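You operate a simulated robot arm through the tools that you are given. There is no shell and no other tool. Be economical: measure what you need, move in short steps, check, and stop when the job is done.

Carry out the task below with a simulated robot arm. There is one attempt and no reset: what you move stays moved.

## Task
Close the flask of red water with the red stopper and rock it at top speed till even.
Fine: stop the mixer once the streaks are gone; the flask stays on the plate.

It is judged by the outcome, as a careful person would: the job done as asked, and still so three seconds after it is handed in. It fails if anything else is knocked over, pushed out of place, dropped, spilled or broken. A push-on lid holds only when it is set on centred and level and pressed home; a screw cap is set on level and turned clockwise until tight.

## Robot
A 7-joint arm with a two-finger parallel gripper, fixed in place. Base frame: the origin is at the foot of the arm, x ahead of it, y to its left, z up; the work surface is at about z = 0. Lengths are in cm, angles in degrees, forces in N, time in s.
With the tool pointing down near the work surface it reaches from about 24 to 62 cm from the base axis. Its first joint turns from -66.0 to 66.0 degrees. Payload 2.6 kg.
The TCP is the grasp point between the finger pads, 3 cm short of the fingertips. In the tool frame z runs along the fingers and y along their closing line. Largest opening 9.4 cm; finger width 2.8, thickness 1; the body of the gripper, 5 by 9.6 cm, starts 5.5 cm behind the TCP.
Orientation is that of the tool frame in the base frame, as a unit quaternion [w, x, y, z]. With the fingers straight down and closing along the base's y, the tool's x points along the base's -x, its y along +y and its z along -z.

## Interface
- The arm moves only by the tool arm_command. Its argument "commands" is a list of rows, each an object (a shift or turn left out is 0, a gripper value left out holds the last) with "linear": the shift along the base's x, y, z in cm, a list of three; "rot": the turn, a rotation vector about the base's x, y, z in degrees, a list of three. In form: [{"linear": [dx, dy, dz], "rot": [wx, wy, wz]}, ...]. A call has 1 to 12 rows; each row is the pose to reach, as a shift and turn from the pose commanded when the call began. "jaw" is the opening, from 0 (shut) to 1 (fully open), set as the call begins (left out, the last holds). A row lasts 0.2 s, in which the tool goes at most 5 cm and 8.6 degrees; a call with a longer step from one row to the next is refused whole, and so is a gripper value outside its range. Where a pose cannot be reached the arm comes as near as it can. A force on the tool above 70 N (or 10 N above the force at the start of the call, whichever is more), or a blocked arm, ends the call early, and 0.2 s more pass. Each finger travels about 7.2 cm/s and halts on what it meets, pressing with about 35 N; the grip force reading is that of the motor and also rises with nothing between the fingers. The clock runs only during rows and for 0.2 s after the last one: add rows that repeat a pose to give the fingers time. It gives the time, the measured TCP pose, the force on the tool (base axes), the opening and the grip force at its end, in the units of the frame above (readings bear some noise).
- Cameras (640 x 400 px; columns grow to the right, rows downward): "scene" is fixed at [3.83, 44.72, 54.53]; the picture's right is [-0.65, -0.76, 0.00], its down [-0.56, 0.49, -0.67] and it looks along [0.51, -0.44, -0.74] (base axes); focal length 282 px, centre (320, 200). "wrist" rides on the gripper at [7.6, 1.4, -10.2] in the tool frame; the picture's right is [-0.18, 0.98, 0.00], its down [-0.75, -0.14, -0.64] and it looks along [-0.63, -0.12, 0.77] (tool axes); focal length 243 px, centre (320, 200). There is no depth. A picture from a camera that has moved, and an enlarged one, comes with that camera's place and axes in the base frame and with its lens.
- snapshot(camera): a new picture of that camera. The clock stands still meanwhile.
- enlarge(camera, box): a new picture of the part [left, top, right, bottom] of that camera's present view, enlarged. The clock stands still meanwhile.
- hand_in(): hands the job in; it is judged then, once.

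Work in short steps. Places have to be worked out from the pictures, the camera data and where the tool is seen: move nearer, look again, correct. Check each grasp and each placing, and mend what went wrong. You have 120 turns and 64 pictures in all, those below and enlarged ones among them. Open the gripper and draw the arm clear of the work before you hand the job in, unless the task says otherwise; then end with one line.

The tools are called after "Request:" as a command line: name --argument value ..., lists and objects as JSON in quotes. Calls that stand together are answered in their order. arm_command: Moves the arm, as the interface text tells. Its arguments: {"type":"object","properties":{"commands":{"type":"array","items":{"type":"object","properties":{"linear":{"type":"array","items":{"type":"number"}},"rot":{"type":"array","items":{"type":"number"}}}}},"jaw":{"type":"number"}},"required":["commands"]} The other tools are called the same way: snapshot (camera) takes a picture; enlarge (camera, box) takes an enlarged picture of a part of a camera's view; hand_in () hands the job in.

At the start:

```text
time: 0.0
ee_pos: [29.8, 21.78, 31.47]
tool_rot: [0.001, 0.001, 1.0, 0.0]
ft_force: [0.0, -0.5, 1.2]
opening: 9.42
finger_force: 0.1
```

scene: 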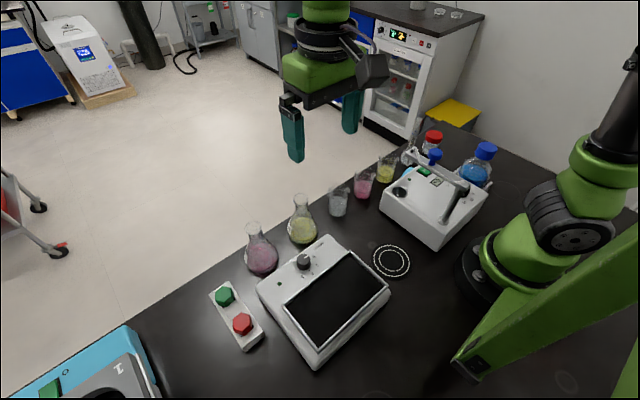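
wrist: 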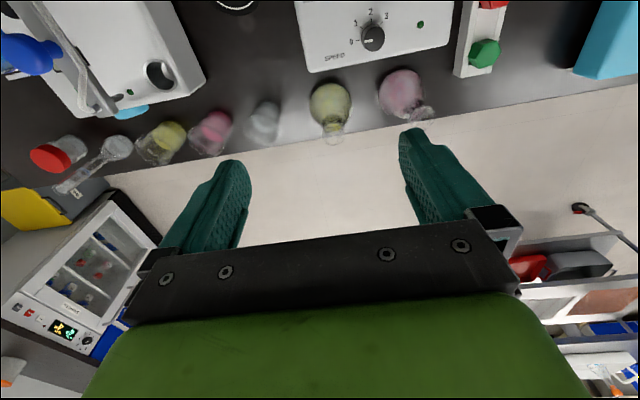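

I start by looking closer at the flasks, stoppers and shaker.

Request:
enlarge --camera "scene" --box '[190, 180, 430, 380]'

Request:
enlarge --camera "wrist" --box '[240, 0, 560, 160]'

```text
2.00 times, centred on (310, 280) of scene
camera zoom: at [3.83, 44.72, 54.53], right [-0.65, -0.76, 0.0], down [-0.56, 0.49, -0.67], along [0.51, -0.44, -0.74], focal length 563 px, centre (340, 40)
```

zoom: 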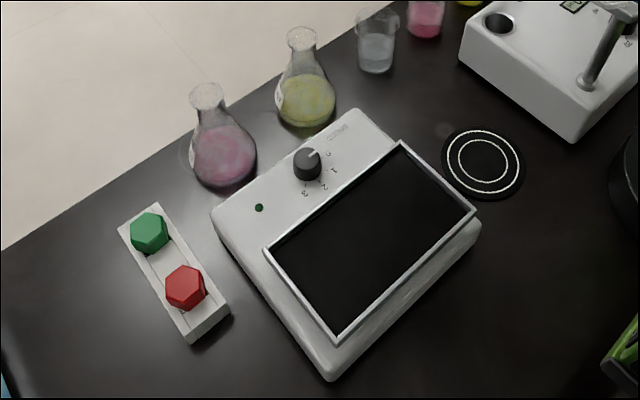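

```text
2.00 times, centred on (400, 80) of wrist
camera zoom: at [22.11, 23.1, 41.64], right [0.18, 0.98, 0.0], down [0.75, -0.14, 0.64], along [0.63, -0.12, -0.77], focal length 485 px, centre (160, 440)
```

zoom: 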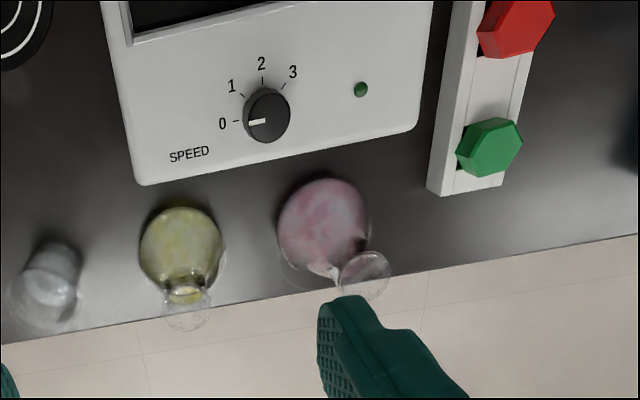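

Estimates: red flask ≈ (35.6, 33.3), rim z≈12.5; red stopper ≈ (25.6, 43.8), z≈4; the rack runs along x. I move above the red stopper, staying high.

Request:
arm_command --commands '[{"linear": [-0.6, 3.7, -1]}, {"linear": [-1.2, 7.4, -3]}, {"linear": [-1.8, 11, -5]}, {"linear": [-2.4, 14.7, -8]}, {"linear": [-3.2, 18.4, -11]}, {"linear": [-4.2, 22, -13.5]}, {"linear": [-4.2, 22, -15.5]}, {"linear": [-4.2, 22, -15.5]}]' --jaw 1

Request:
snapshot --camera "wrist"

Request:
snapshot --camera "scene"

```text
time: 1.8
ee_pos: [25.25, 43.59, 15.84]
tool_rot: [0.0, 0.0, 1.0, 0.001]
ft_force: [0.3, 0.5, -0.6]
opening: 9.39
finger_force: 0.1
```

```text
59 pictures are left
camera wrist: at [17.75, 44.94, 26.03], right [0.18, 0.98, 0.0], down [0.75, -0.14, 0.64], along [0.63, -0.12, -0.77], focal length 243 px, centre (320, 200)
```

wrist: 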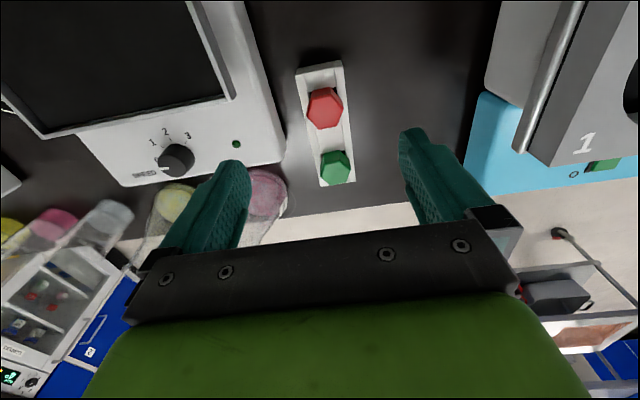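

```text
58 pictures are left
```

scene: 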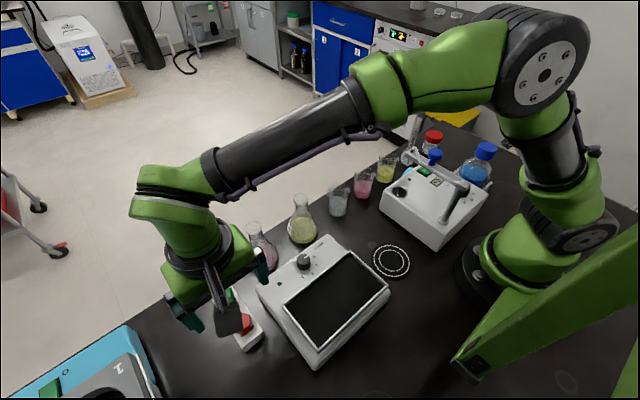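

Request:
enlarge --camera "wrist" --box '[270, 50, 400, 200]'

```text
2.67 times, centred on (335, 125) of wrist
camera zoom: at [17.75, 44.94, 26.03], right [0.18, 0.98, 0.0], down [0.75, -0.14, 0.64], along [0.63, -0.12, -0.77], focal length 647 px, centre (280, 400)
```

zoom: 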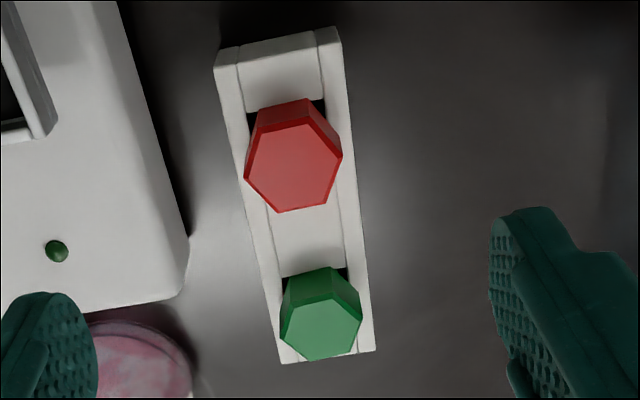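

The red hex head is centred at about (25.45, 43.9), with two flats facing ±x and the other flats 30° off y. I turn the tool +30°, narrow the jaws and descend partway to look again.

Request:
arm_command --commands '[{"linear": [0.1, 0.3, -1.5], "rot": [0, 0, 7.5]}, {"linear": [0.1, 0.3, -3], "rot": [0, 0, 15]}, {"linear": [0.1, 0.3, -4.5], "rot": [0, 0, 22.5]}, {"linear": [0.1, 0.3, -6], "rot": [0, 0, 30]}, {"linear": [0.1, 0.3, -6], "rot": [0, 0, 30]}]' --jaw 0.47

Request:
snapshot --camera "wrist"

Request:
enlarge --camera "scene" --box '[160, 250, 320, 350]'

```text
time: 3.0
ee_pos: [25.45, 44.1, 10.07]
tool_rot: [0.0, -0.259, 0.966, 0.0]
ft_force: [0.7, 0.2, -0.7]
opening: 4.42
finger_force: 0.0
```

```text
56 pictures are left
camera wrist: at [18.22, 41.39, 20.14], right [-0.33, 0.94, 0.0], down [0.72, 0.26, 0.64], along [0.61, 0.21, -0.77], focal length 243 px, centre (320, 200)
```

wrist: 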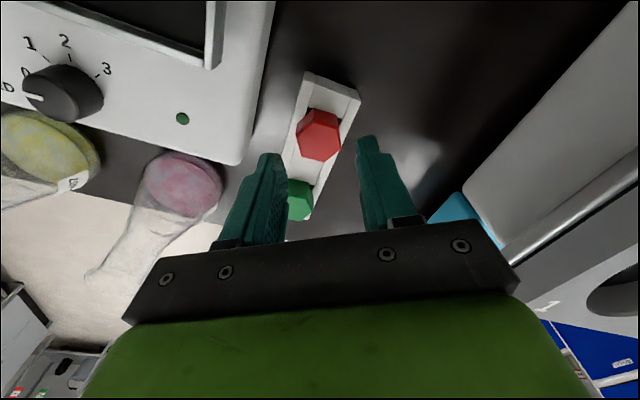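

```text
4.00 times, centred on (240, 300) of scene
camera zoom: at [3.83, 44.72, 54.53], right [-0.65, -0.76, 0.0], down [-0.56, 0.49, -0.67], along [0.51, -0.44, -0.74], focal length 1126 px, centre (640, -200)
```

zoom: 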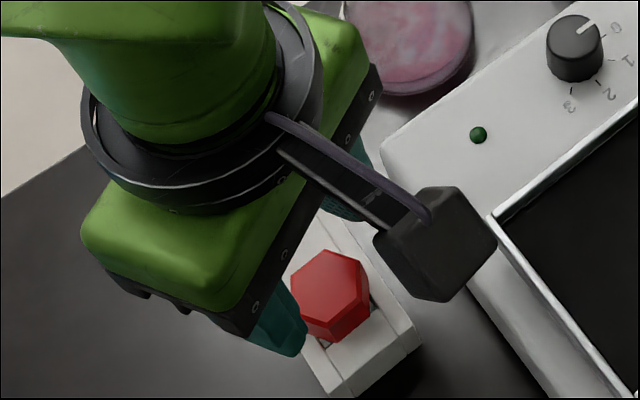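

Request:
enlarge --camera "wrist" --box '[260, 60, 400, 230]'

```text
2.35 times, centred on (330, 145) of wrist
camera zoom: at [18.22, 41.39, 20.14], right [-0.33, 0.94, 0.0], down [0.72, 0.26, 0.64], along [0.61, 0.21, -0.77], focal length 571 px, centre (296, 329)
```

zoom: 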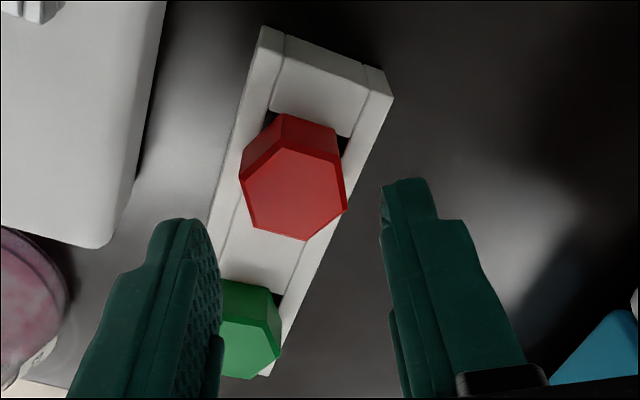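

Head top z≈5, base ≈2.3, centre ≈ (25.48, 43.8). I descend to TCP z≈5.9, so the tips stay above the rack, and then close.

Request:
arm_command --commands '[{"linear": [0, -0.15, -1.5]}, {"linear": [0, -0.15, -3]}, {"linear": [0, -0.15, -4.0]}, {"linear": [0, -0.15, -4.0]}]'

Request:
snapshot --camera "wrist"

```text
time: 4.0
ee_pos: [25.58, 43.95, 6.01]
tool_rot: [0.001, -0.259, 0.966, 0.0]
ft_force: [-0.6, 1.0, 0.1]
opening: 4.44
finger_force: 0.0
```

```text
53 pictures are left
camera wrist: at [18.27, 41.27, 16.13], right [-0.33, 0.94, 0.0], down [0.72, 0.25, 0.64], along [0.61, 0.21, -0.77], focal length 243 px, centre (320, 200)
```

wrist: 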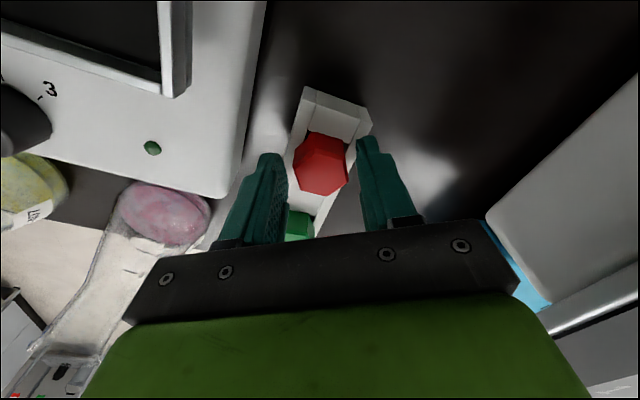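

The head top now looks nearer z≈4, so I go 0.7 lower and close the jaws.

Request:
arm_command --commands '[{"linear": [0.05, 0, -0.35]}, {"linear": [0.05, 0, -0.7]}, {"linear": [0.05, 0, -0.7]}]'

Request:
arm_command --commands '[{"linear": [0, 0, 0]}, {"linear": [0, 0, 0]}, {"linear": [0, 0, 0]}, {"linear": [0, 0, 0]}]' --jaw 0.1

Request:
enlarge --camera "wrist" --box '[220, 80, 420, 240]'

```text
time: 4.8
ee_pos: [25.61, 43.99, 5.64]
tool_rot: [0.002, -0.258, 0.966, 0.002]
ft_force: [-9.3, -24.2, 50.0]
opening: 4.41
finger_force: 0.1
```

```text
time: 5.8
ee_pos: [25.84, 43.86, 5.65]
tool_rot: [0.004, -0.258, 0.966, 0.001]
ft_force: [5.7, -13.9, 42.3]
opening: 3.04
finger_force: 34.9
```

```text
2.50 times, centred on (320, 160) of wrist
camera zoom: at [18.5, 41.22, 15.78], right [-0.33, 0.94, 0.0], down [0.72, 0.25, 0.65], along [0.61, 0.22, -0.76], focal length 606 px, centre (320, 300)
```

zoom: 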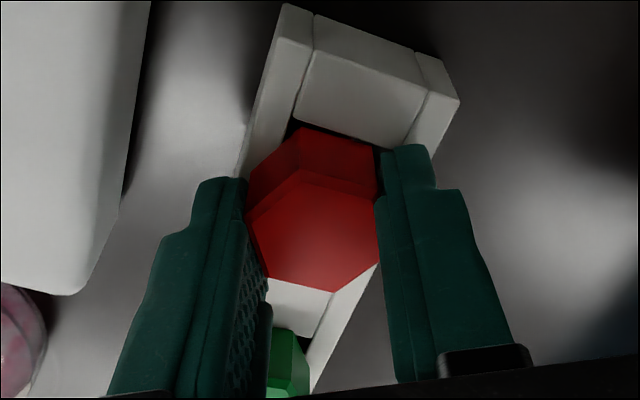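

The tips touched the rack top (z≈2.65) and the head is held on its flats (opening 3.04). I lift straight up.

Request:
arm_command --commands '[{"linear": [0, 0, 0.4]}, {"linear": [0, 0, 0.8]}, {"linear": [0, 0, 2]}, {"linear": [0, 0, 4]}, {"linear": [0, 0, 7]}, {"linear": [0, 0, 10]}, {"linear": [0, 0, 10]}]'

Request:
snapshot --camera "wrist"

Request:
snapshot --camera "scene"

```text
time: 7.4
ee_pos: [25.53, 43.82, 15.25]
tool_rot: [0.0, -0.259, 0.966, 0.001]
ft_force: [-0.6, 0.0, 0.3]
opening: 2.71
finger_force: 34.9
```

```text
51 pictures are left
camera wrist: at [18.31, 41.25, 25.38], right [-0.33, 0.94, 0.0], down [0.72, 0.25, 0.64], along [0.61, 0.21, -0.77], focal length 243 px, centre (320, 200)
```

wrist: 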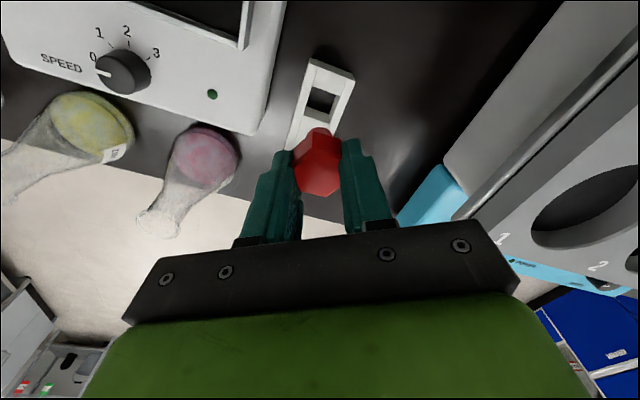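

```text
50 pictures are left
```

scene: 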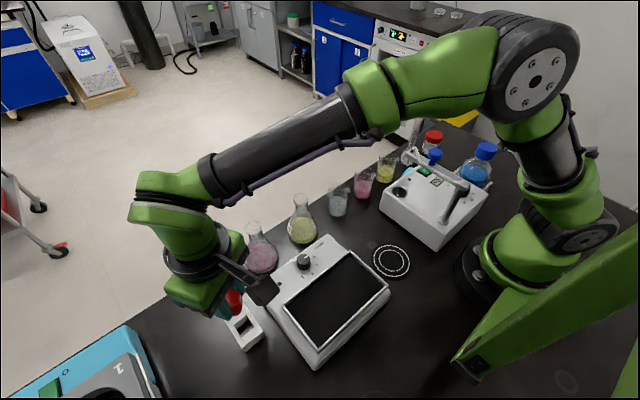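

The stopper is out and held at 2.71 cm across the flats. I move toward a spot short of the red flask to look at its rim.

Request:
arm_command --commands '[{"linear": [0, 0, 3]}, {"linear": [0.5, -3, 4]}, {"linear": [1.2, -6, 4]}, {"linear": [1.8, -9, 4]}, {"linear": [2.5, -12, 4]}, {"linear": [3, -13.5, 4]}, {"linear": [3, -13.5, 4]}]'

Request:
snapshot --camera "wrist"

Request:
enlarge --camera "scene" --box '[200, 170, 360, 290]'

```text
time: 9.0
ee_pos: [28.53, 30.53, 19.46]
tool_rot: [0.0, -0.259, 0.966, 0.0]
ft_force: [-0.1, 0.0, -0.4]
opening: 2.69
finger_force: 34.9
```

```text
49 pictures are left
camera wrist: at [21.33, 27.88, 29.53], right [-0.33, 0.94, 0.0], down [0.72, 0.25, 0.64], along [0.61, 0.21, -0.77], focal length 243 px, centre (320, 200)
```

wrist: 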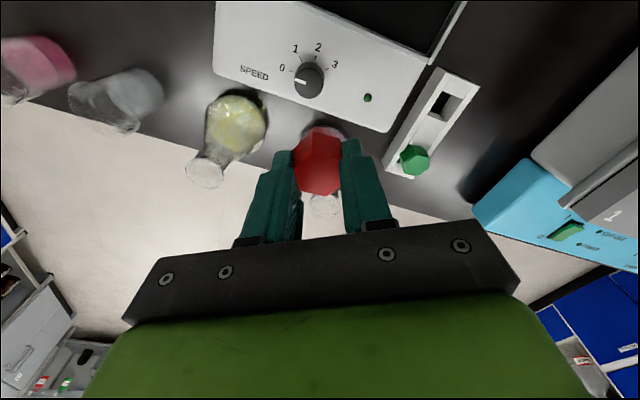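

```text
3.33 times, centred on (280, 230) of scene
camera zoom: at [3.83, 44.72, 54.53], right [-0.65, -0.76, 0.0], down [-0.56, 0.49, -0.67], along [0.51, -0.44, -0.74], focal length 938 px, centre (453, 100)
```

zoom: 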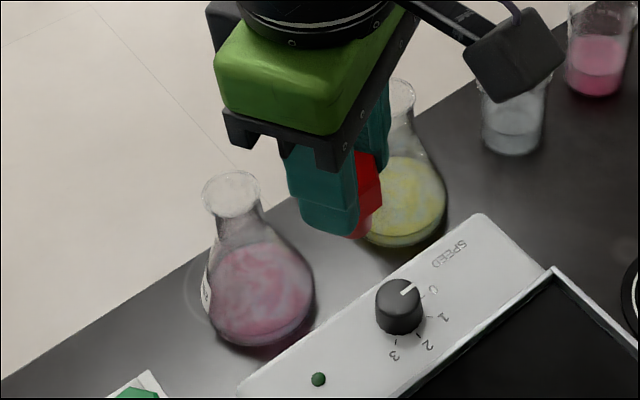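

Request:
enlarge --camera "wrist" --box '[240, 110, 400, 240]'

```text
3.08 times, centred on (320, 175) of wrist
camera zoom: at [21.33, 27.88, 29.53], right [-0.33, 0.94, 0.0], down [0.72, 0.25, 0.64], along [0.61, 0.21, -0.77], focal length 746 px, centre (320, 277)
```

zoom: 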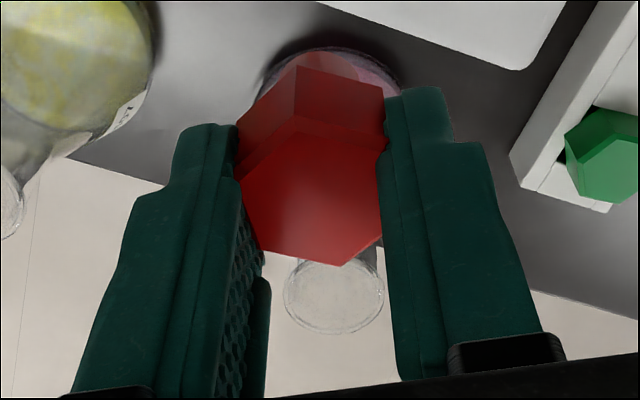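

Rim ≈ (36.2, 33.4, 11.5), and the stopper sits about 0.3 cm behind the TCP in the grip. I move it over the rim, still high, and check from both cameras.

Request:
arm_command --commands '[{"linear": [2, 0.8, 0]}, {"linear": [4, 1.6, 0]}, {"linear": [6, 2.4, -0.2]}, {"linear": [7.9, 3.1, -0.5]}, {"linear": [7.9, 3.1, -0.5]}, {"linear": [7.9, 3.1, -0.5]}]'

Request:
enlarge --camera "wrist" --box '[240, 110, 400, 240]'

Request:
enlarge --camera "scene" --box '[200, 190, 310, 280]'

```text
time: 10.4
ee_pos: [36.43, 33.54, 18.85]
tool_rot: [0.0, -0.258, 0.966, 0.0]
ft_force: [0.7, -0.1, 0.4]
opening: 2.65
finger_force: 34.8
```

```text
3.08 times, centred on (320, 175) of wrist
camera zoom: at [29.18, 30.91, 29.0], right [-0.33, 0.94, 0.0], down [0.72, 0.25, 0.64], along [0.61, 0.21, -0.77], focal length 746 px, centre (320, 277)
```

zoom: 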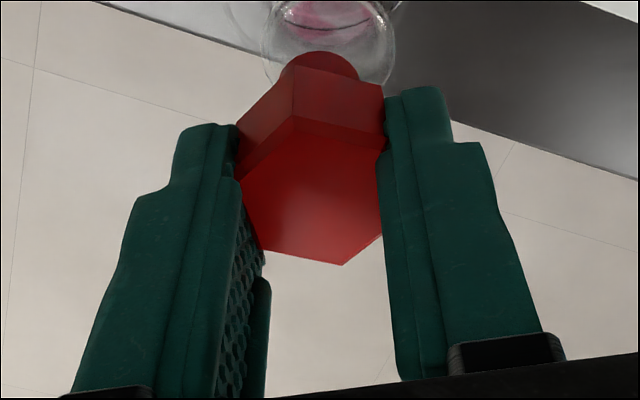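

```text
4.44 times, centred on (255, 235) of scene
camera zoom: at [3.83, 44.72, 54.53], right [-0.65, -0.76, 0.0], down [-0.56, 0.49, -0.67], along [0.51, -0.44, -0.74], focal length 1251 px, centre (609, 44)
```

zoom: 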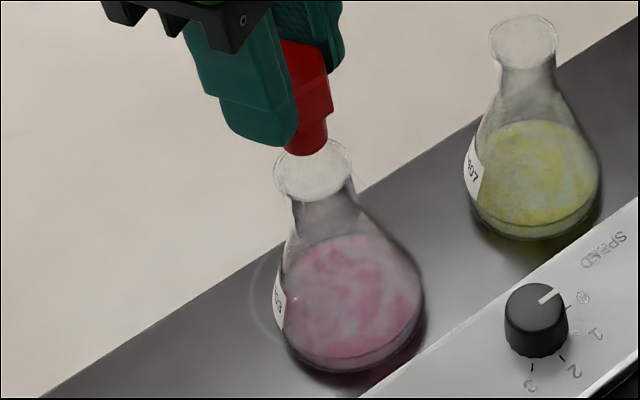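

Request:
enlarge --camera "wrist" --box '[260, 50, 380, 170]'

```text
3.33 times, centred on (320, 110) of wrist
camera zoom: at [29.18, 30.91, 29.0], right [-0.33, 0.94, 0.0], down [0.72, 0.25, 0.64], along [0.61, 0.21, -0.77], focal length 809 px, centre (320, 500)
```

zoom: 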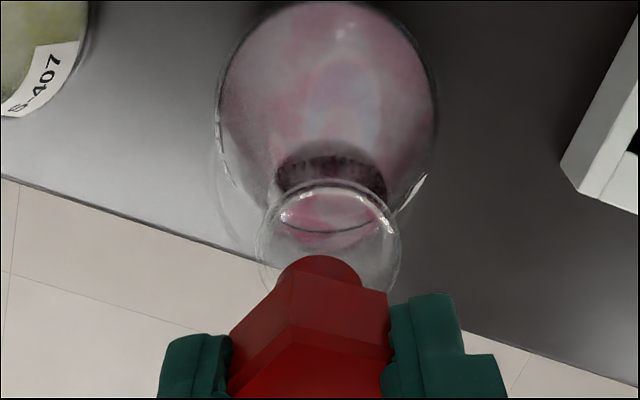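

The stopper is nearly over the rim and needs a shift of about (−0.05, +0.17). I correct that and lower until the plug just enters the mouth.

Request:
arm_command --commands '[{"linear": [-0.05, 0.17, 0]}, {"linear": [-0.05, 0.17, -0.7]}, {"linear": [-0.05, 0.17, -1.4]}, {"linear": [-0.05, 0.17, -2.0]}, {"linear": [-0.05, 0.17, -2.0]}]'

Request:
enlarge --camera "wrist" --box '[260, 50, 380, 170]'

Request:
enlarge --camera "scene" --box '[220, 190, 310, 280]'

```text
time: 11.6
ee_pos: [36.48, 33.56, 16.82]
tool_rot: [-0.001, -0.259, 0.966, 0.0]
ft_force: [-0.1, 1.0, -0.8]
opening: 2.68
finger_force: 35.0
```

```text
3.33 times, centred on (320, 110) of wrist
camera zoom: at [29.22, 31.02, 26.91], right [-0.33, 0.94, 0.0], down [0.72, 0.25, 0.64], along [0.61, 0.21, -0.77], focal length 809 px, centre (320, 500)
```

zoom: 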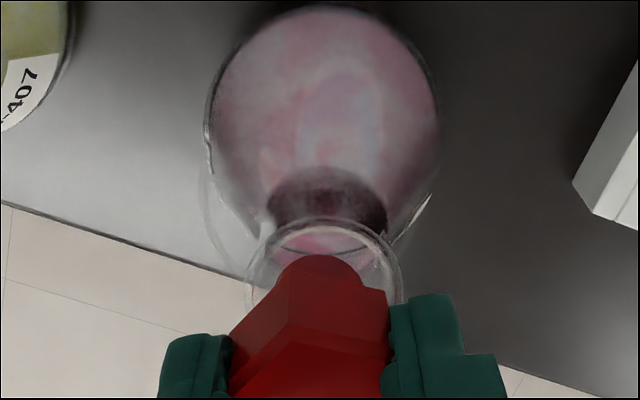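

```text
4.44 times, centred on (265, 235) of scene
camera zoom: at [3.83, 44.72, 54.53], right [-0.65, -0.76, 0.0], down [-0.56, 0.49, -0.67], along [0.51, -0.44, -0.74], focal length 1251 px, centre (564, 44)
```

zoom: 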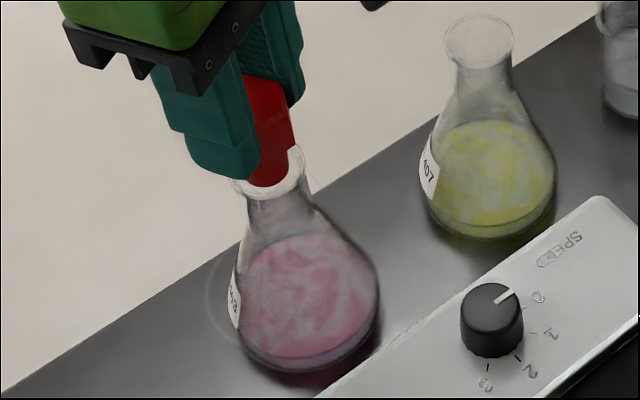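

The plug bottom is at rim level, about 0.13 cm off. I nudge it and lower gently.

Request:
arm_command --commands '[{"linear": [0.06, 0.13, 0]}, {"linear": [0.06, 0.13, -0.4]}, {"linear": [0.06, 0.13, -0.8]}, {"linear": [0.06, 0.13, -0.8]}]'

Request:
enlarge --camera "wrist" --box '[260, 70, 380, 190]'

Request:
enlarge --camera "scene" --box '[220, 200, 300, 280]'

```text
time: 12.6
ee_pos: [36.65, 33.74, 15.95]
tool_rot: [0.001, -0.258, 0.966, 0.0]
ft_force: [-0.8, -0.5, 0.4]
opening: 2.64
finger_force: 35.0
```

```text
3.33 times, centred on (320, 130) of wrist
camera zoom: at [29.28, 31.18, 26.16], right [-0.33, 0.94, 0.0], down [0.72, 0.25, 0.64], along [0.61, 0.21, -0.77], focal length 809 px, centre (320, 433)
```

zoom: 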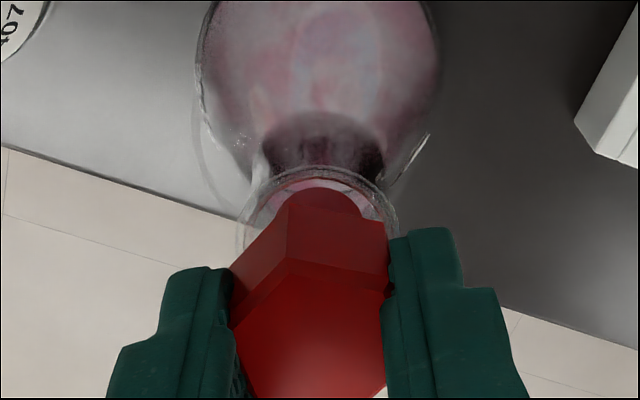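

```text
5.00 times, centred on (260, 240) of scene
camera zoom: at [3.83, 44.72, 54.53], right [-0.65, -0.76, 0.0], down [-0.56, 0.49, -0.67], along [0.51, -0.44, -0.74], focal length 1407 px, centre (620, 0)
```

zoom: 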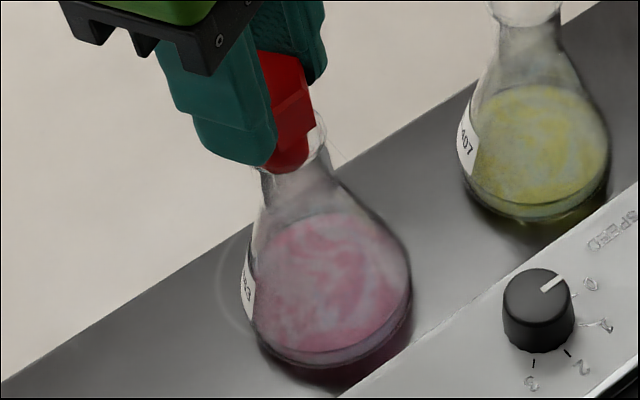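

The plug is centred and entering the mouth with no contact force. I press down in small steps.

Request:
arm_command --commands '[{"linear": [0, 0, -0.3]}, {"linear": [0, 0, -0.6]}, {"linear": [0, 0, -0.9]}, {"linear": [0, 0, -1.2]}, {"linear": [0, 0, -1.2]}]'

```text
time: 13.8
ee_pos: [36.53, 33.74, 14.81]
tool_rot: [0.0, -0.258, 0.966, 0.0]
ft_force: [-1.9, -2.2, 10.7]
opening: 2.64
finger_force: 35.4
```

Request:
enlarge --camera "wrist" --box '[260, 80, 380, 200]'

Request:
enlarge --camera "scene" --box '[220, 200, 300, 280]'

```text
3.33 times, centred on (320, 140) of wrist
camera zoom: at [29.27, 31.19, 24.97], right [-0.33, 0.94, 0.0], down [0.72, 0.25, 0.64], along [0.61, 0.21, -0.77], focal length 809 px, centre (320, 400)
```

zoom: 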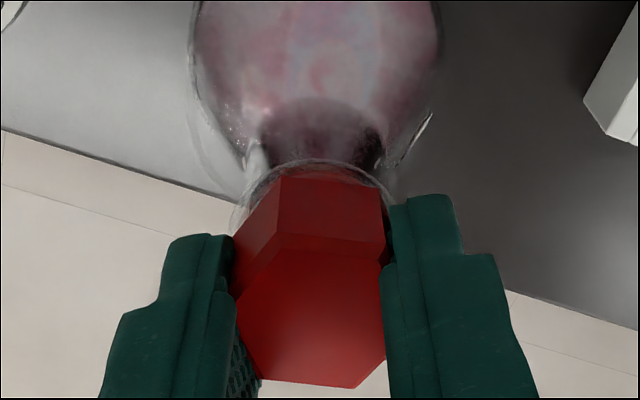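

```text
5.00 times, centred on (260, 240) of scene
camera zoom: at [3.82, 44.71, 54.53], right [-0.65, -0.76, 0.0], down [-0.56, 0.49, -0.67], along [0.51, -0.44, -0.74], focal length 1407 px, centre (620, 0)
```

zoom: 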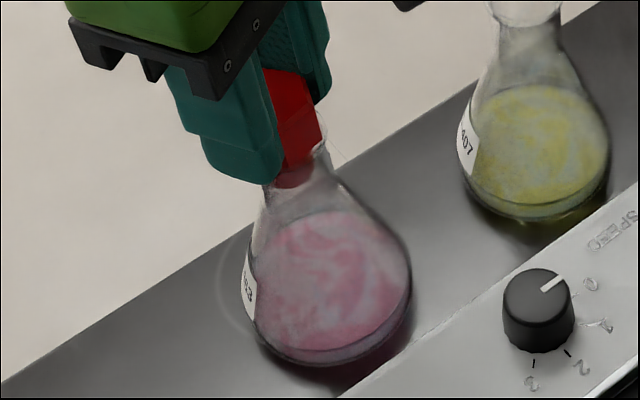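

The plug is in the neck with about 11 N resisting, so I keep pressing it home.

Request:
arm_command --commands '[{"linear": [0, 0, -0.2]}, {"linear": [0, 0, -0.4]}, {"linear": [0, 0, -0.6]}, {"linear": [0, 0, -0.8]}, {"linear": [0, 0, -0.8]}]'

```text
time: 15.0
ee_pos: [36.69, 34.08, 14.75]
tool_rot: [0.007, -0.258, 0.966, 0.005]
ft_force: [-10.1, -9.7, 61.2]
opening: 2.85
finger_force: 34.9
```

Request:
enlarge --camera "wrist" --box '[260, 80, 380, 200]'

Request:
enlarge --camera "scene" --box '[220, 200, 300, 280]'

```text
3.33 times, centred on (320, 140) of wrist
camera zoom: at [29.38, 31.24, 24.84], right [-0.33, 0.94, 0.01], down [0.71, 0.25, 0.65], along [0.62, 0.22, -0.76], focal length 809 px, centre (320, 400)
```

zoom: 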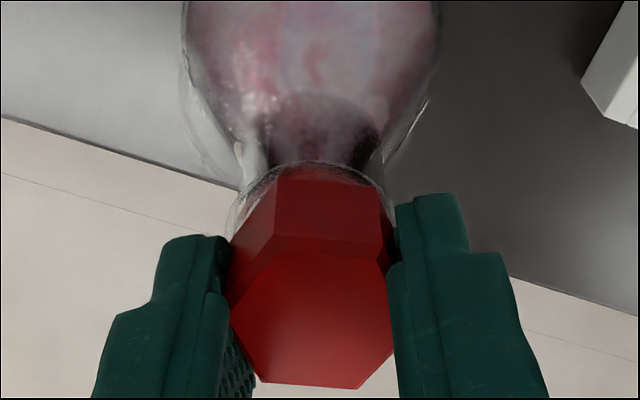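

```text
5.00 times, centred on (260, 240) of scene
camera zoom: at [3.8, 44.69, 54.56], right [-0.65, -0.76, 0.0], down [-0.56, 0.49, -0.67], along [0.51, -0.44, -0.74], focal length 1407 px, centre (620, 0)
```

zoom: 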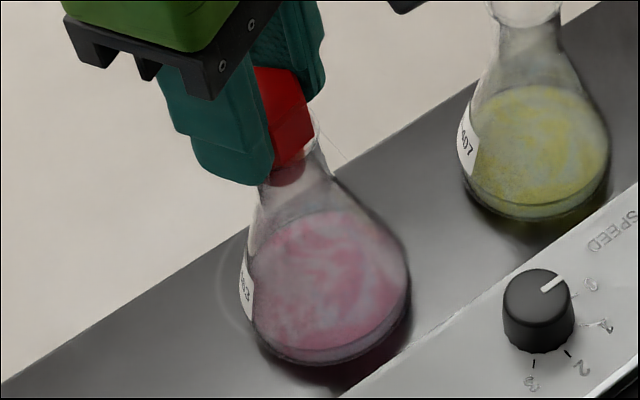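

The force jumped to 61 N without travel, and the fingertips (z≈11.7) probably met the rim, which is wider than the grip. I relieve the load, open, rise, and then look before pressing from above with shut jaws.

Request:
arm_command --commands '[{"linear": [0, -0.0, 0.4]}, {"linear": [0, 0, 0.75]}, {"linear": [0, 0, 0.75]}]'

Request:
arm_command --commands '[{"linear": [0, 0, 0]}, {"linear": [0, 0, 0]}]' --jaw 0.47

Request:
arm_command --commands '[{"linear": [0, 0, 1]}, {"linear": [0, 0, 3]}, {"linear": [0, 0, 5]}, {"linear": [0, 0, 5]}]'

Request:
enlarge --camera "wrist" --box '[240, 50, 400, 200]'

Request:
enlarge --camera "scene" --box '[220, 200, 300, 280]'

```text
time: 15.8
ee_pos: [36.61, 33.86, 14.82]
tool_rot: [0.001, -0.259, 0.966, 0.0]
ft_force: [-2.1, 0.0, 21.6]
opening: 2.85
finger_force: 34.9
```

```text
time: 16.4
ee_pos: [36.58, 33.7, 14.8]
tool_rot: [0.0, -0.258, 0.966, 0.0]
ft_force: [-1.5, 1.4, 23.2]
opening: 4.33
finger_force: 0.1
```

```text
time: 17.4
ee_pos: [36.54, 33.71, 19.76]
tool_rot: [0.001, -0.258, 0.966, 0.0]
ft_force: [0.0, 0.2, -0.2]
opening: 4.44
finger_force: 0.1
```

```text
2.67 times, centred on (320, 125) of wrist
camera zoom: at [29.3, 31.14, 29.96], right [-0.33, 0.94, 0.0], down [0.72, 0.25, 0.64], along [0.61, 0.21, -0.77], focal length 647 px, centre (320, 400)
```

zoom: 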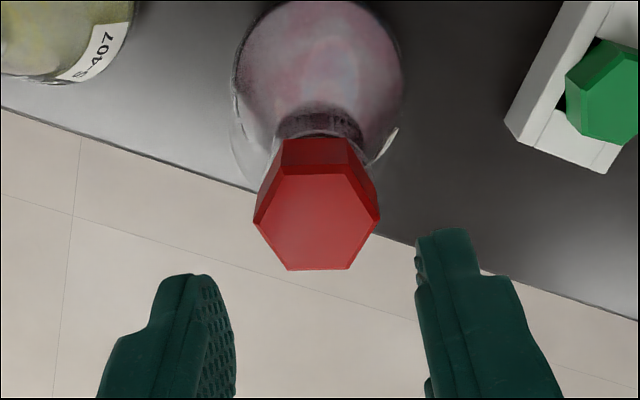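

```text
5.00 times, centred on (260, 240) of scene
camera zoom: at [3.83, 44.72, 54.53], right [-0.65, -0.76, 0.0], down [-0.56, 0.49, -0.67], along [0.51, -0.44, -0.74], focal length 1407 px, centre (620, 0)
```

zoom: 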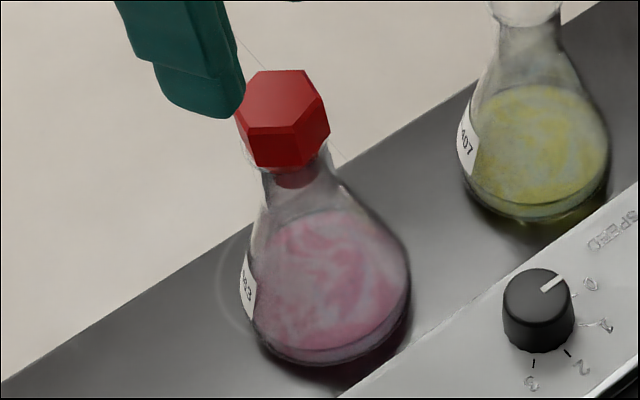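

The stopper sits level and centred at about (36.26, 33.43). I shut the jaws, centre over it and press from above.

Request:
arm_command --commands '[{"linear": [-0.3, -0.3, 0]}, {"linear": [-0.3, -0.3, 0]}, {"linear": [-0.3, -0.3, 0]}, {"linear": [-0.3, -0.3, -1]}, {"linear": [-0.3, -0.3, -1.6]}, {"linear": [-0.3, -0.3, -2.0]}, {"linear": [-0.3, -0.3, -2.4]}, {"linear": [-0.3, -0.3, -2.8]}, {"linear": [-0.3, -0.3, -3.2]}, {"linear": [-0.3, -0.3, -3.5]}]' --jaw 0

```text
time: 19.6
ee_pos: [36.35, 33.67, 16.98]
tool_rot: [0.005, -0.258, 0.966, 0.004]
ft_force: [-7.0, -8.5, 50.9]
opening: 0.0
finger_force: 33.1
```

Contact is at a head top of z≈14.0 with 51 N. I push on up to the limit.

Request:
arm_command --commands '[{"linear": [0, -0.1, -0.15]}, {"linear": [0, -0.1, -0.3]}, {"linear": [0, -0.1, -0.45]}, {"linear": [0, -0.1, -0.45]}]'

Request:
arm_command --commands '[{"linear": [0, 0, 1]}, {"linear": [0, 0, 4]}, {"linear": [0, 0, 6]}, {"linear": [0, 0, 6]}]'

Request:
enlarge --camera "wrist" --box '[240, 50, 400, 200]'

Request:
enlarge --camera "scene" --box '[220, 200, 300, 280]'

```text
time: 20.4
ee_pos: [36.48, 33.7, 16.98]
tool_rot: [0.012, -0.258, 0.966, 0.006]
ft_force: [-2.7, -2.5, 13.8]
opening: 0.0
finger_force: 33.1
stopped in row 3: the force on the tool passed its limit (the readings are from after the stop); the commanded pose is now the measured one
```

```text
time: 21.4
ee_pos: [36.37, 33.51, 22.75]
tool_rot: [0.01, -0.259, 0.966, 0.006]
ft_force: [0.4, 1.3, 0.1]
opening: 0.0
finger_force: 32.9
```

```text
2.67 times, centred on (320, 125) of wrist
camera zoom: at [28.93, 30.75, 32.78], right [-0.33, 0.94, 0.01], down [0.71, 0.24, 0.66], along [0.62, 0.22, -0.75], focal length 647 px, centre (320, 400)
```

zoom: 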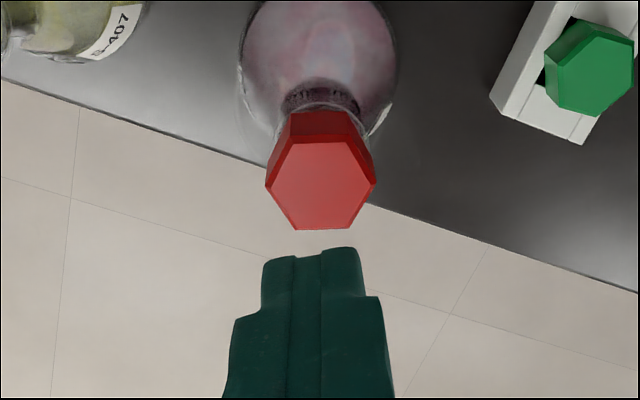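

```text
5.00 times, centred on (260, 240) of scene
camera zoom: at [3.83, 44.72, 54.53], right [-0.65, -0.76, 0.0], down [-0.56, 0.49, -0.67], along [0.51, -0.44, -0.74], focal length 1407 px, centre (620, 0)
```

zoom: 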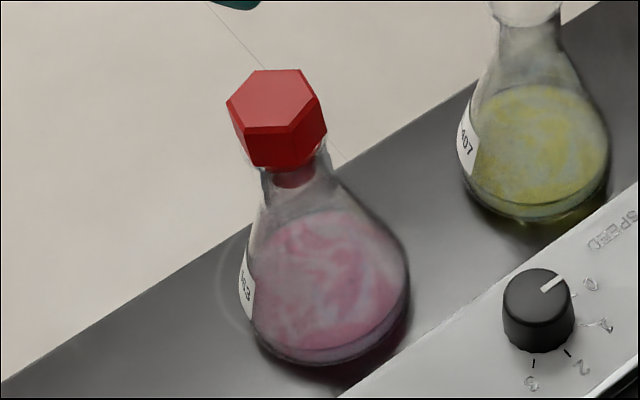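

The head top stays at z≈13.98 under 70 N and is level, so the stopper is home. Next I undo the small tool tilt, open to 5 cm and turn +20°, because the head's flats now face 139°, centred above the flask.

Request:
arm_command --commands '[{"linear": [-0.05, -0.05, 0], "rot": [-0.96, 0.93, 0]}, {"linear": [-0.05, -0.05, 0], "rot": [-0.96, 0.93, 7]}, {"linear": [-0.05, -0.05, 0], "rot": [-0.96, 0.93, 14]}, {"linear": [-0.05, -0.05, 0], "rot": [-0.96, 0.93, 20]}, {"linear": [-0.05, -0.05, -2], "rot": [-0.96, 0.93, 20]}, {"linear": [-0.05, -0.05, -4], "rot": [-0.96, 0.93, 20]}, {"linear": [-0.05, -0.05, -4], "rot": [-0.96, 0.93, 20]}]' --jaw 0.54

Request:
snapshot --camera "wrist"

Request:
enlarge --camera "scene" --box '[200, 180, 320, 280]'

```text
time: 23.0
ee_pos: [36.46, 33.76, 18.82]
tool_rot: [-0.002, -0.423, 0.906, 0.002]
ft_force: [-0.8, 0.1, 0.1]
opening: 5.07
finger_force: 0.1
```

```text
31 pictures are left
camera wrist: at [30.5, 28.58, 28.96], right [-0.63, 0.77, 0.0], down [0.59, 0.49, 0.64], along [0.49, 0.41, -0.77], focal length 243 px, centre (320, 200)
```

wrist: 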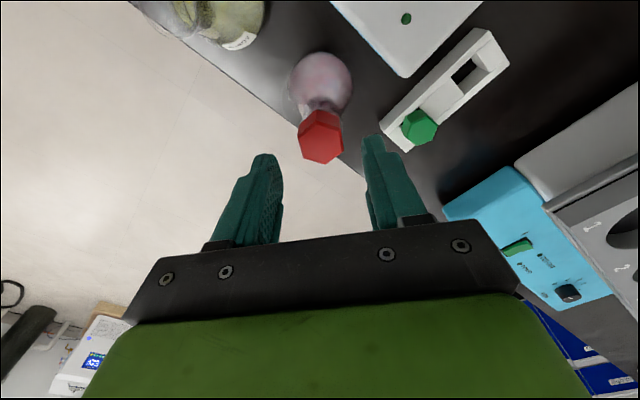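

```text
4.00 times, centred on (260, 230) of scene
camera zoom: at [3.83, 44.72, 54.53], right [-0.65, -0.76, 0.0], down [-0.56, 0.49, -0.67], along [0.51, -0.44, -0.74], focal length 1126 px, centre (560, 80)
```

zoom: 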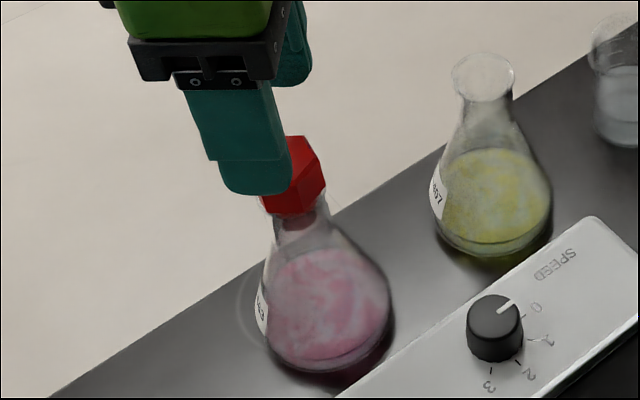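

The head is laterally centred between the fingers. I shift slightly back and descend so the fingers straddle the head and neck (TCP z≈10.8).

Request:
arm_command --commands '[{"linear": [-0.2, -0.2, -2]}, {"linear": [-0.2, -0.2, -4]}, {"linear": [-0.2, -0.2, -6]}, {"linear": [-0.2, -0.2, -7.2]}, {"linear": [-0.2, -0.2, -8]}, {"linear": [-0.2, -0.2, -8]}]'

Request:
snapshot --camera "wrist"

Request:
enlarge --camera "scene" --box '[200, 180, 320, 280]'

```text
time: 24.4
ee_pos: [36.14, 33.5, 10.88]
tool_rot: [-0.001, -0.421, 0.907, 0.002]
ft_force: [0.1, -0.1, 0.3]
opening: 5.08
finger_force: 0.1
```

```text
29 pictures are left
camera wrist: at [30.3, 28.42, 20.99], right [-0.63, 0.77, 0.0], down [0.59, 0.48, 0.64], along [0.49, 0.41, -0.77], focal length 243 px, centre (320, 200)
```

wrist: 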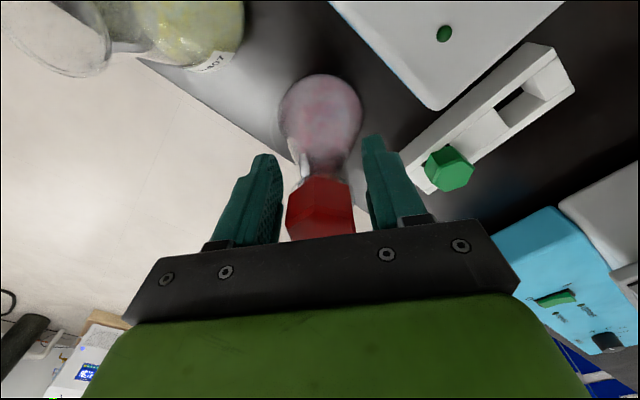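

```text
4.00 times, centred on (260, 230) of scene
camera zoom: at [3.83, 44.72, 54.53], right [-0.65, -0.76, 0.0], down [-0.56, 0.49, -0.67], along [0.51, -0.44, -0.74], focal length 1126 px, centre (560, 80)
```

zoom: 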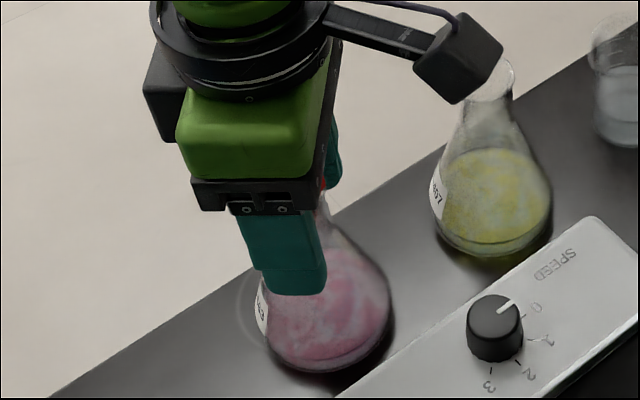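

No contact, and the fingers straddle the neck. I close gently.

Request:
arm_command --commands '[{"linear": [0, 0, 0]}, {"linear": [0, 0, 0]}, {"linear": [0, 0, 0]}, {"linear": [0, 0, 0]}]' --jaw 0.1

Request:
enlarge --camera "wrist" --box '[220, 60, 420, 240]'

```text
time: 25.4
ee_pos: [36.2, 33.4, 10.86]
tool_rot: [-0.001, -0.422, 0.907, 0.001]
ft_force: [-0.8, 1.0, 1.0]
opening: 3.1
finger_force: 34.7
```

```text
2.22 times, centred on (320, 150) of wrist
camera zoom: at [30.29, 28.43, 21.02], right [-0.63, 0.77, 0.0], down [0.59, 0.48, 0.64], along [0.49, 0.41, -0.77], focal length 539 px, centre (320, 311)
```

zoom: 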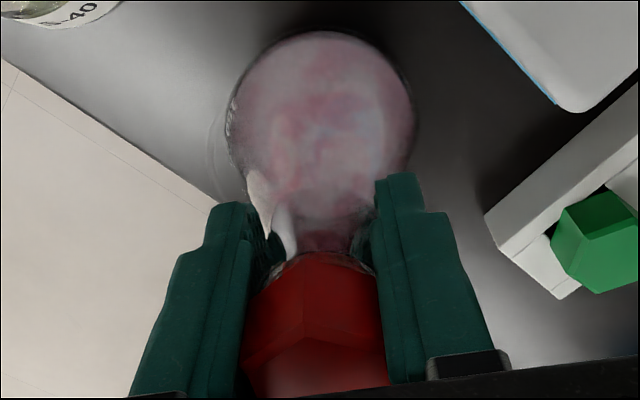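

It grips at 3.1 cm, which is the rim width, with no side force. I lift slowly.

Request:
arm_command --commands '[{"linear": [0, 0, 0.4]}, {"linear": [0, 0, 1]}, {"linear": [0, 0, 2]}, {"linear": [0, 0, 3]}, {"linear": [0, 0, 3]}]'

Request:
enlarge --camera "scene" --box '[200, 180, 320, 280]'

```text
time: 26.6
ee_pos: [36.28, 33.43, 13.64]
tool_rot: [0.0, -0.423, 0.906, 0.001]
ft_force: [-0.6, 0.1, 0.3]
opening: 3.09
finger_force: 34.8
```

```text
4.00 times, centred on (260, 230) of scene
camera zoom: at [3.83, 44.72, 54.53], right [-0.65, -0.76, 0.0], down [-0.56, 0.49, -0.67], along [0.51, -0.44, -0.74], focal length 1126 px, centre (560, 80)
```

zoom: 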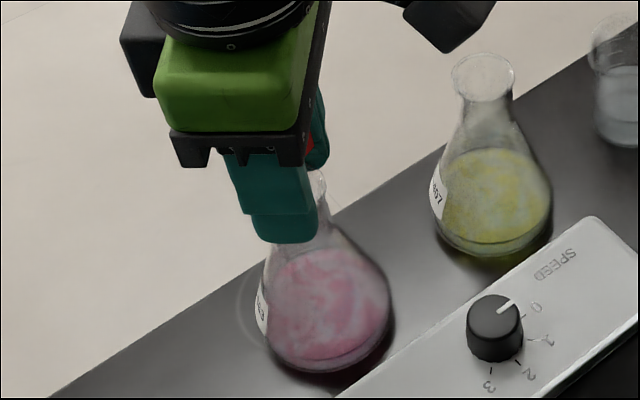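

Request:
enlarge --camera "wrist" --box '[220, 60, 420, 240]'

```text
2.22 times, centred on (320, 150) of wrist
camera zoom: at [30.35, 28.48, 23.92], right [-0.63, 0.77, 0.0], down [0.59, 0.49, 0.64], along [0.49, 0.41, -0.77], focal length 539 px, centre (320, 311)
```

zoom: 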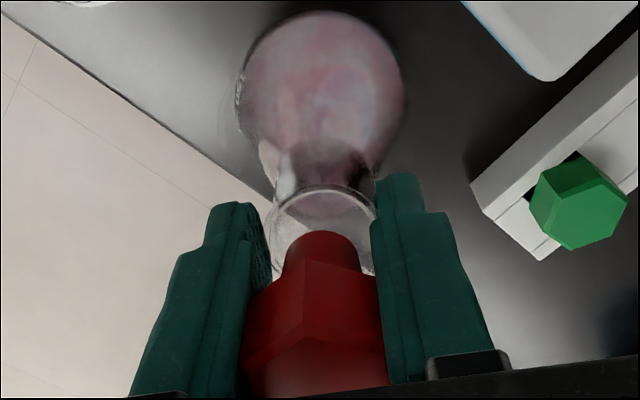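

The flask stayed put. The jaws had the stopper head instead and pulled it out (plug just above the mouth, fingers still around the neck). I lower it straight back along the same path.

Request:
arm_command --commands '[{"linear": [0, 0, -0.7]}, {"linear": [0, 0, -1.4]}, {"linear": [0, 0, -2.1]}, {"linear": [0, 0, -2.7]}, {"linear": [0, 0, -3.1]}, {"linear": [0, 0, -3.4]}, {"linear": [0, 0, -3.4]}]'

Request:
enlarge --camera "wrist" --box '[220, 60, 420, 240]'

```text
time: 28.2
ee_pos: [36.32, 33.55, 10.6]
tool_rot: [0.001, -0.421, 0.907, 0.002]
ft_force: [-0.8, -4.0, 23.5]
opening: 3.14
finger_force: 35.0
```

```text
2.22 times, centred on (320, 150) of wrist
camera zoom: at [30.3, 28.55, 20.78], right [-0.63, 0.77, 0.0], down [0.59, 0.48, 0.64], along [0.5, 0.41, -0.76], focal length 539 px, centre (320, 311)
```

zoom: 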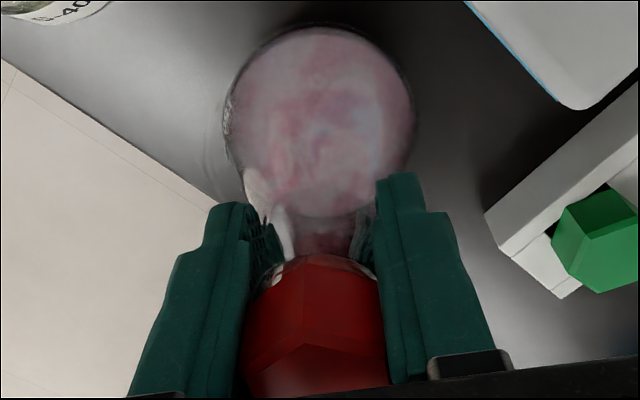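

The stopper is back in the mouth with 23 N of seating force. I open and check for a lower hold, with tips on the cone, which is wider than the head.

Request:
arm_command --commands '[{"linear": [0, 0, 0]}, {"linear": [0, 0, 0]}, {"linear": [0, 0, 0]}, {"linear": [0, 0, 0]}]' --jaw 0.6

Request:
arm_command --commands '[{"linear": [0, 0, -0.5]}, {"linear": [0, 0, -1.0]}, {"linear": [0, 0, -1.4]}, {"linear": [0, 0, -1.4]}]'

Request:
arm_command --commands '[{"linear": [0, 0, 0]}, {"linear": [0, 0, 0]}, {"linear": [0, 0, 0]}, {"linear": [0, 0, 0]}]' --jaw 0.2

Request:
enlarge --camera "scene" --box '[200, 180, 320, 280]'

```text
time: 29.2
ee_pos: [36.14, 33.63, 10.41]
tool_rot: [0.0, -0.421, 0.907, 0.002]
ft_force: [-0.3, 0.0, 0.1]
opening: 5.64
finger_force: 0.1
```

```text
time: 30.2
ee_pos: [36.3, 33.46, 9.14]
tool_rot: [-0.001, -0.422, 0.906, 0.002]
ft_force: [-0.7, 0.3, 0.3]
opening: 5.63
finger_force: 0.1
```

```text
time: 31.2
ee_pos: [36.32, 33.41, 9.14]
tool_rot: [0.0, -0.421, 0.907, 0.002]
ft_force: [-0.5, -0.6, 1.6]
opening: 3.99
finger_force: 34.9
```

```text
4.00 times, centred on (260, 230) of scene
camera zoom: at [3.83, 44.72, 54.53], right [-0.65, -0.76, 0.0], down [-0.56, 0.49, -0.67], along [0.51, -0.44, -0.74], focal length 1126 px, centre (560, 80)
```

zoom: 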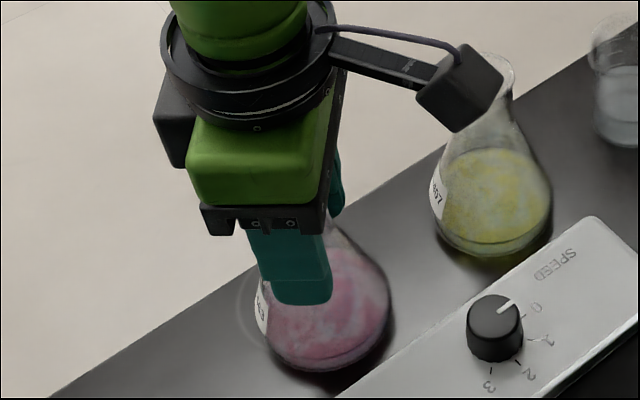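

The opening is 3.99, so the tips bear on the cone and not on the head. I lift a little and watch the opening.

Request:
arm_command --commands '[{"linear": [0, 0, 0.2]}, {"linear": [0, 0, 0.5]}, {"linear": [0, 0, 0.9]}, {"linear": [0, 0, 1.2]}, {"linear": [0, 0, 1.2]}]'

Request:
enlarge --camera "scene" --box '[200, 180, 320, 280]'

```text
time: 32.4
ee_pos: [36.18, 33.42, 10.2]
tool_rot: [-0.001, -0.422, 0.907, 0.002]
ft_force: [-0.4, 0.4, -0.6]
opening: 3.97
finger_force: 34.7
```

```text
4.00 times, centred on (260, 230) of scene
camera zoom: at [3.83, 44.72, 54.53], right [-0.65, -0.76, 0.0], down [-0.56, 0.49, -0.67], along [0.51, -0.44, -0.74], focal length 1126 px, centre (560, 80)
```

zoom: 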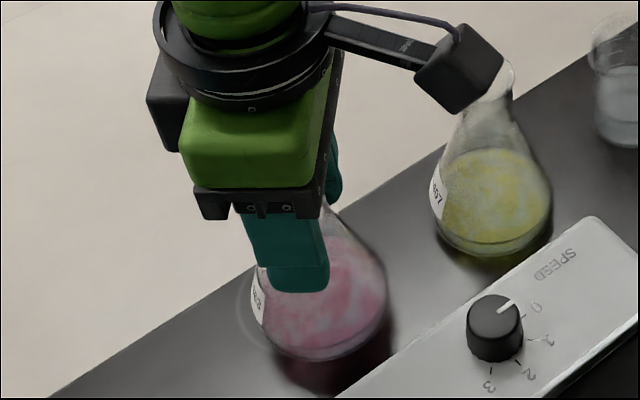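

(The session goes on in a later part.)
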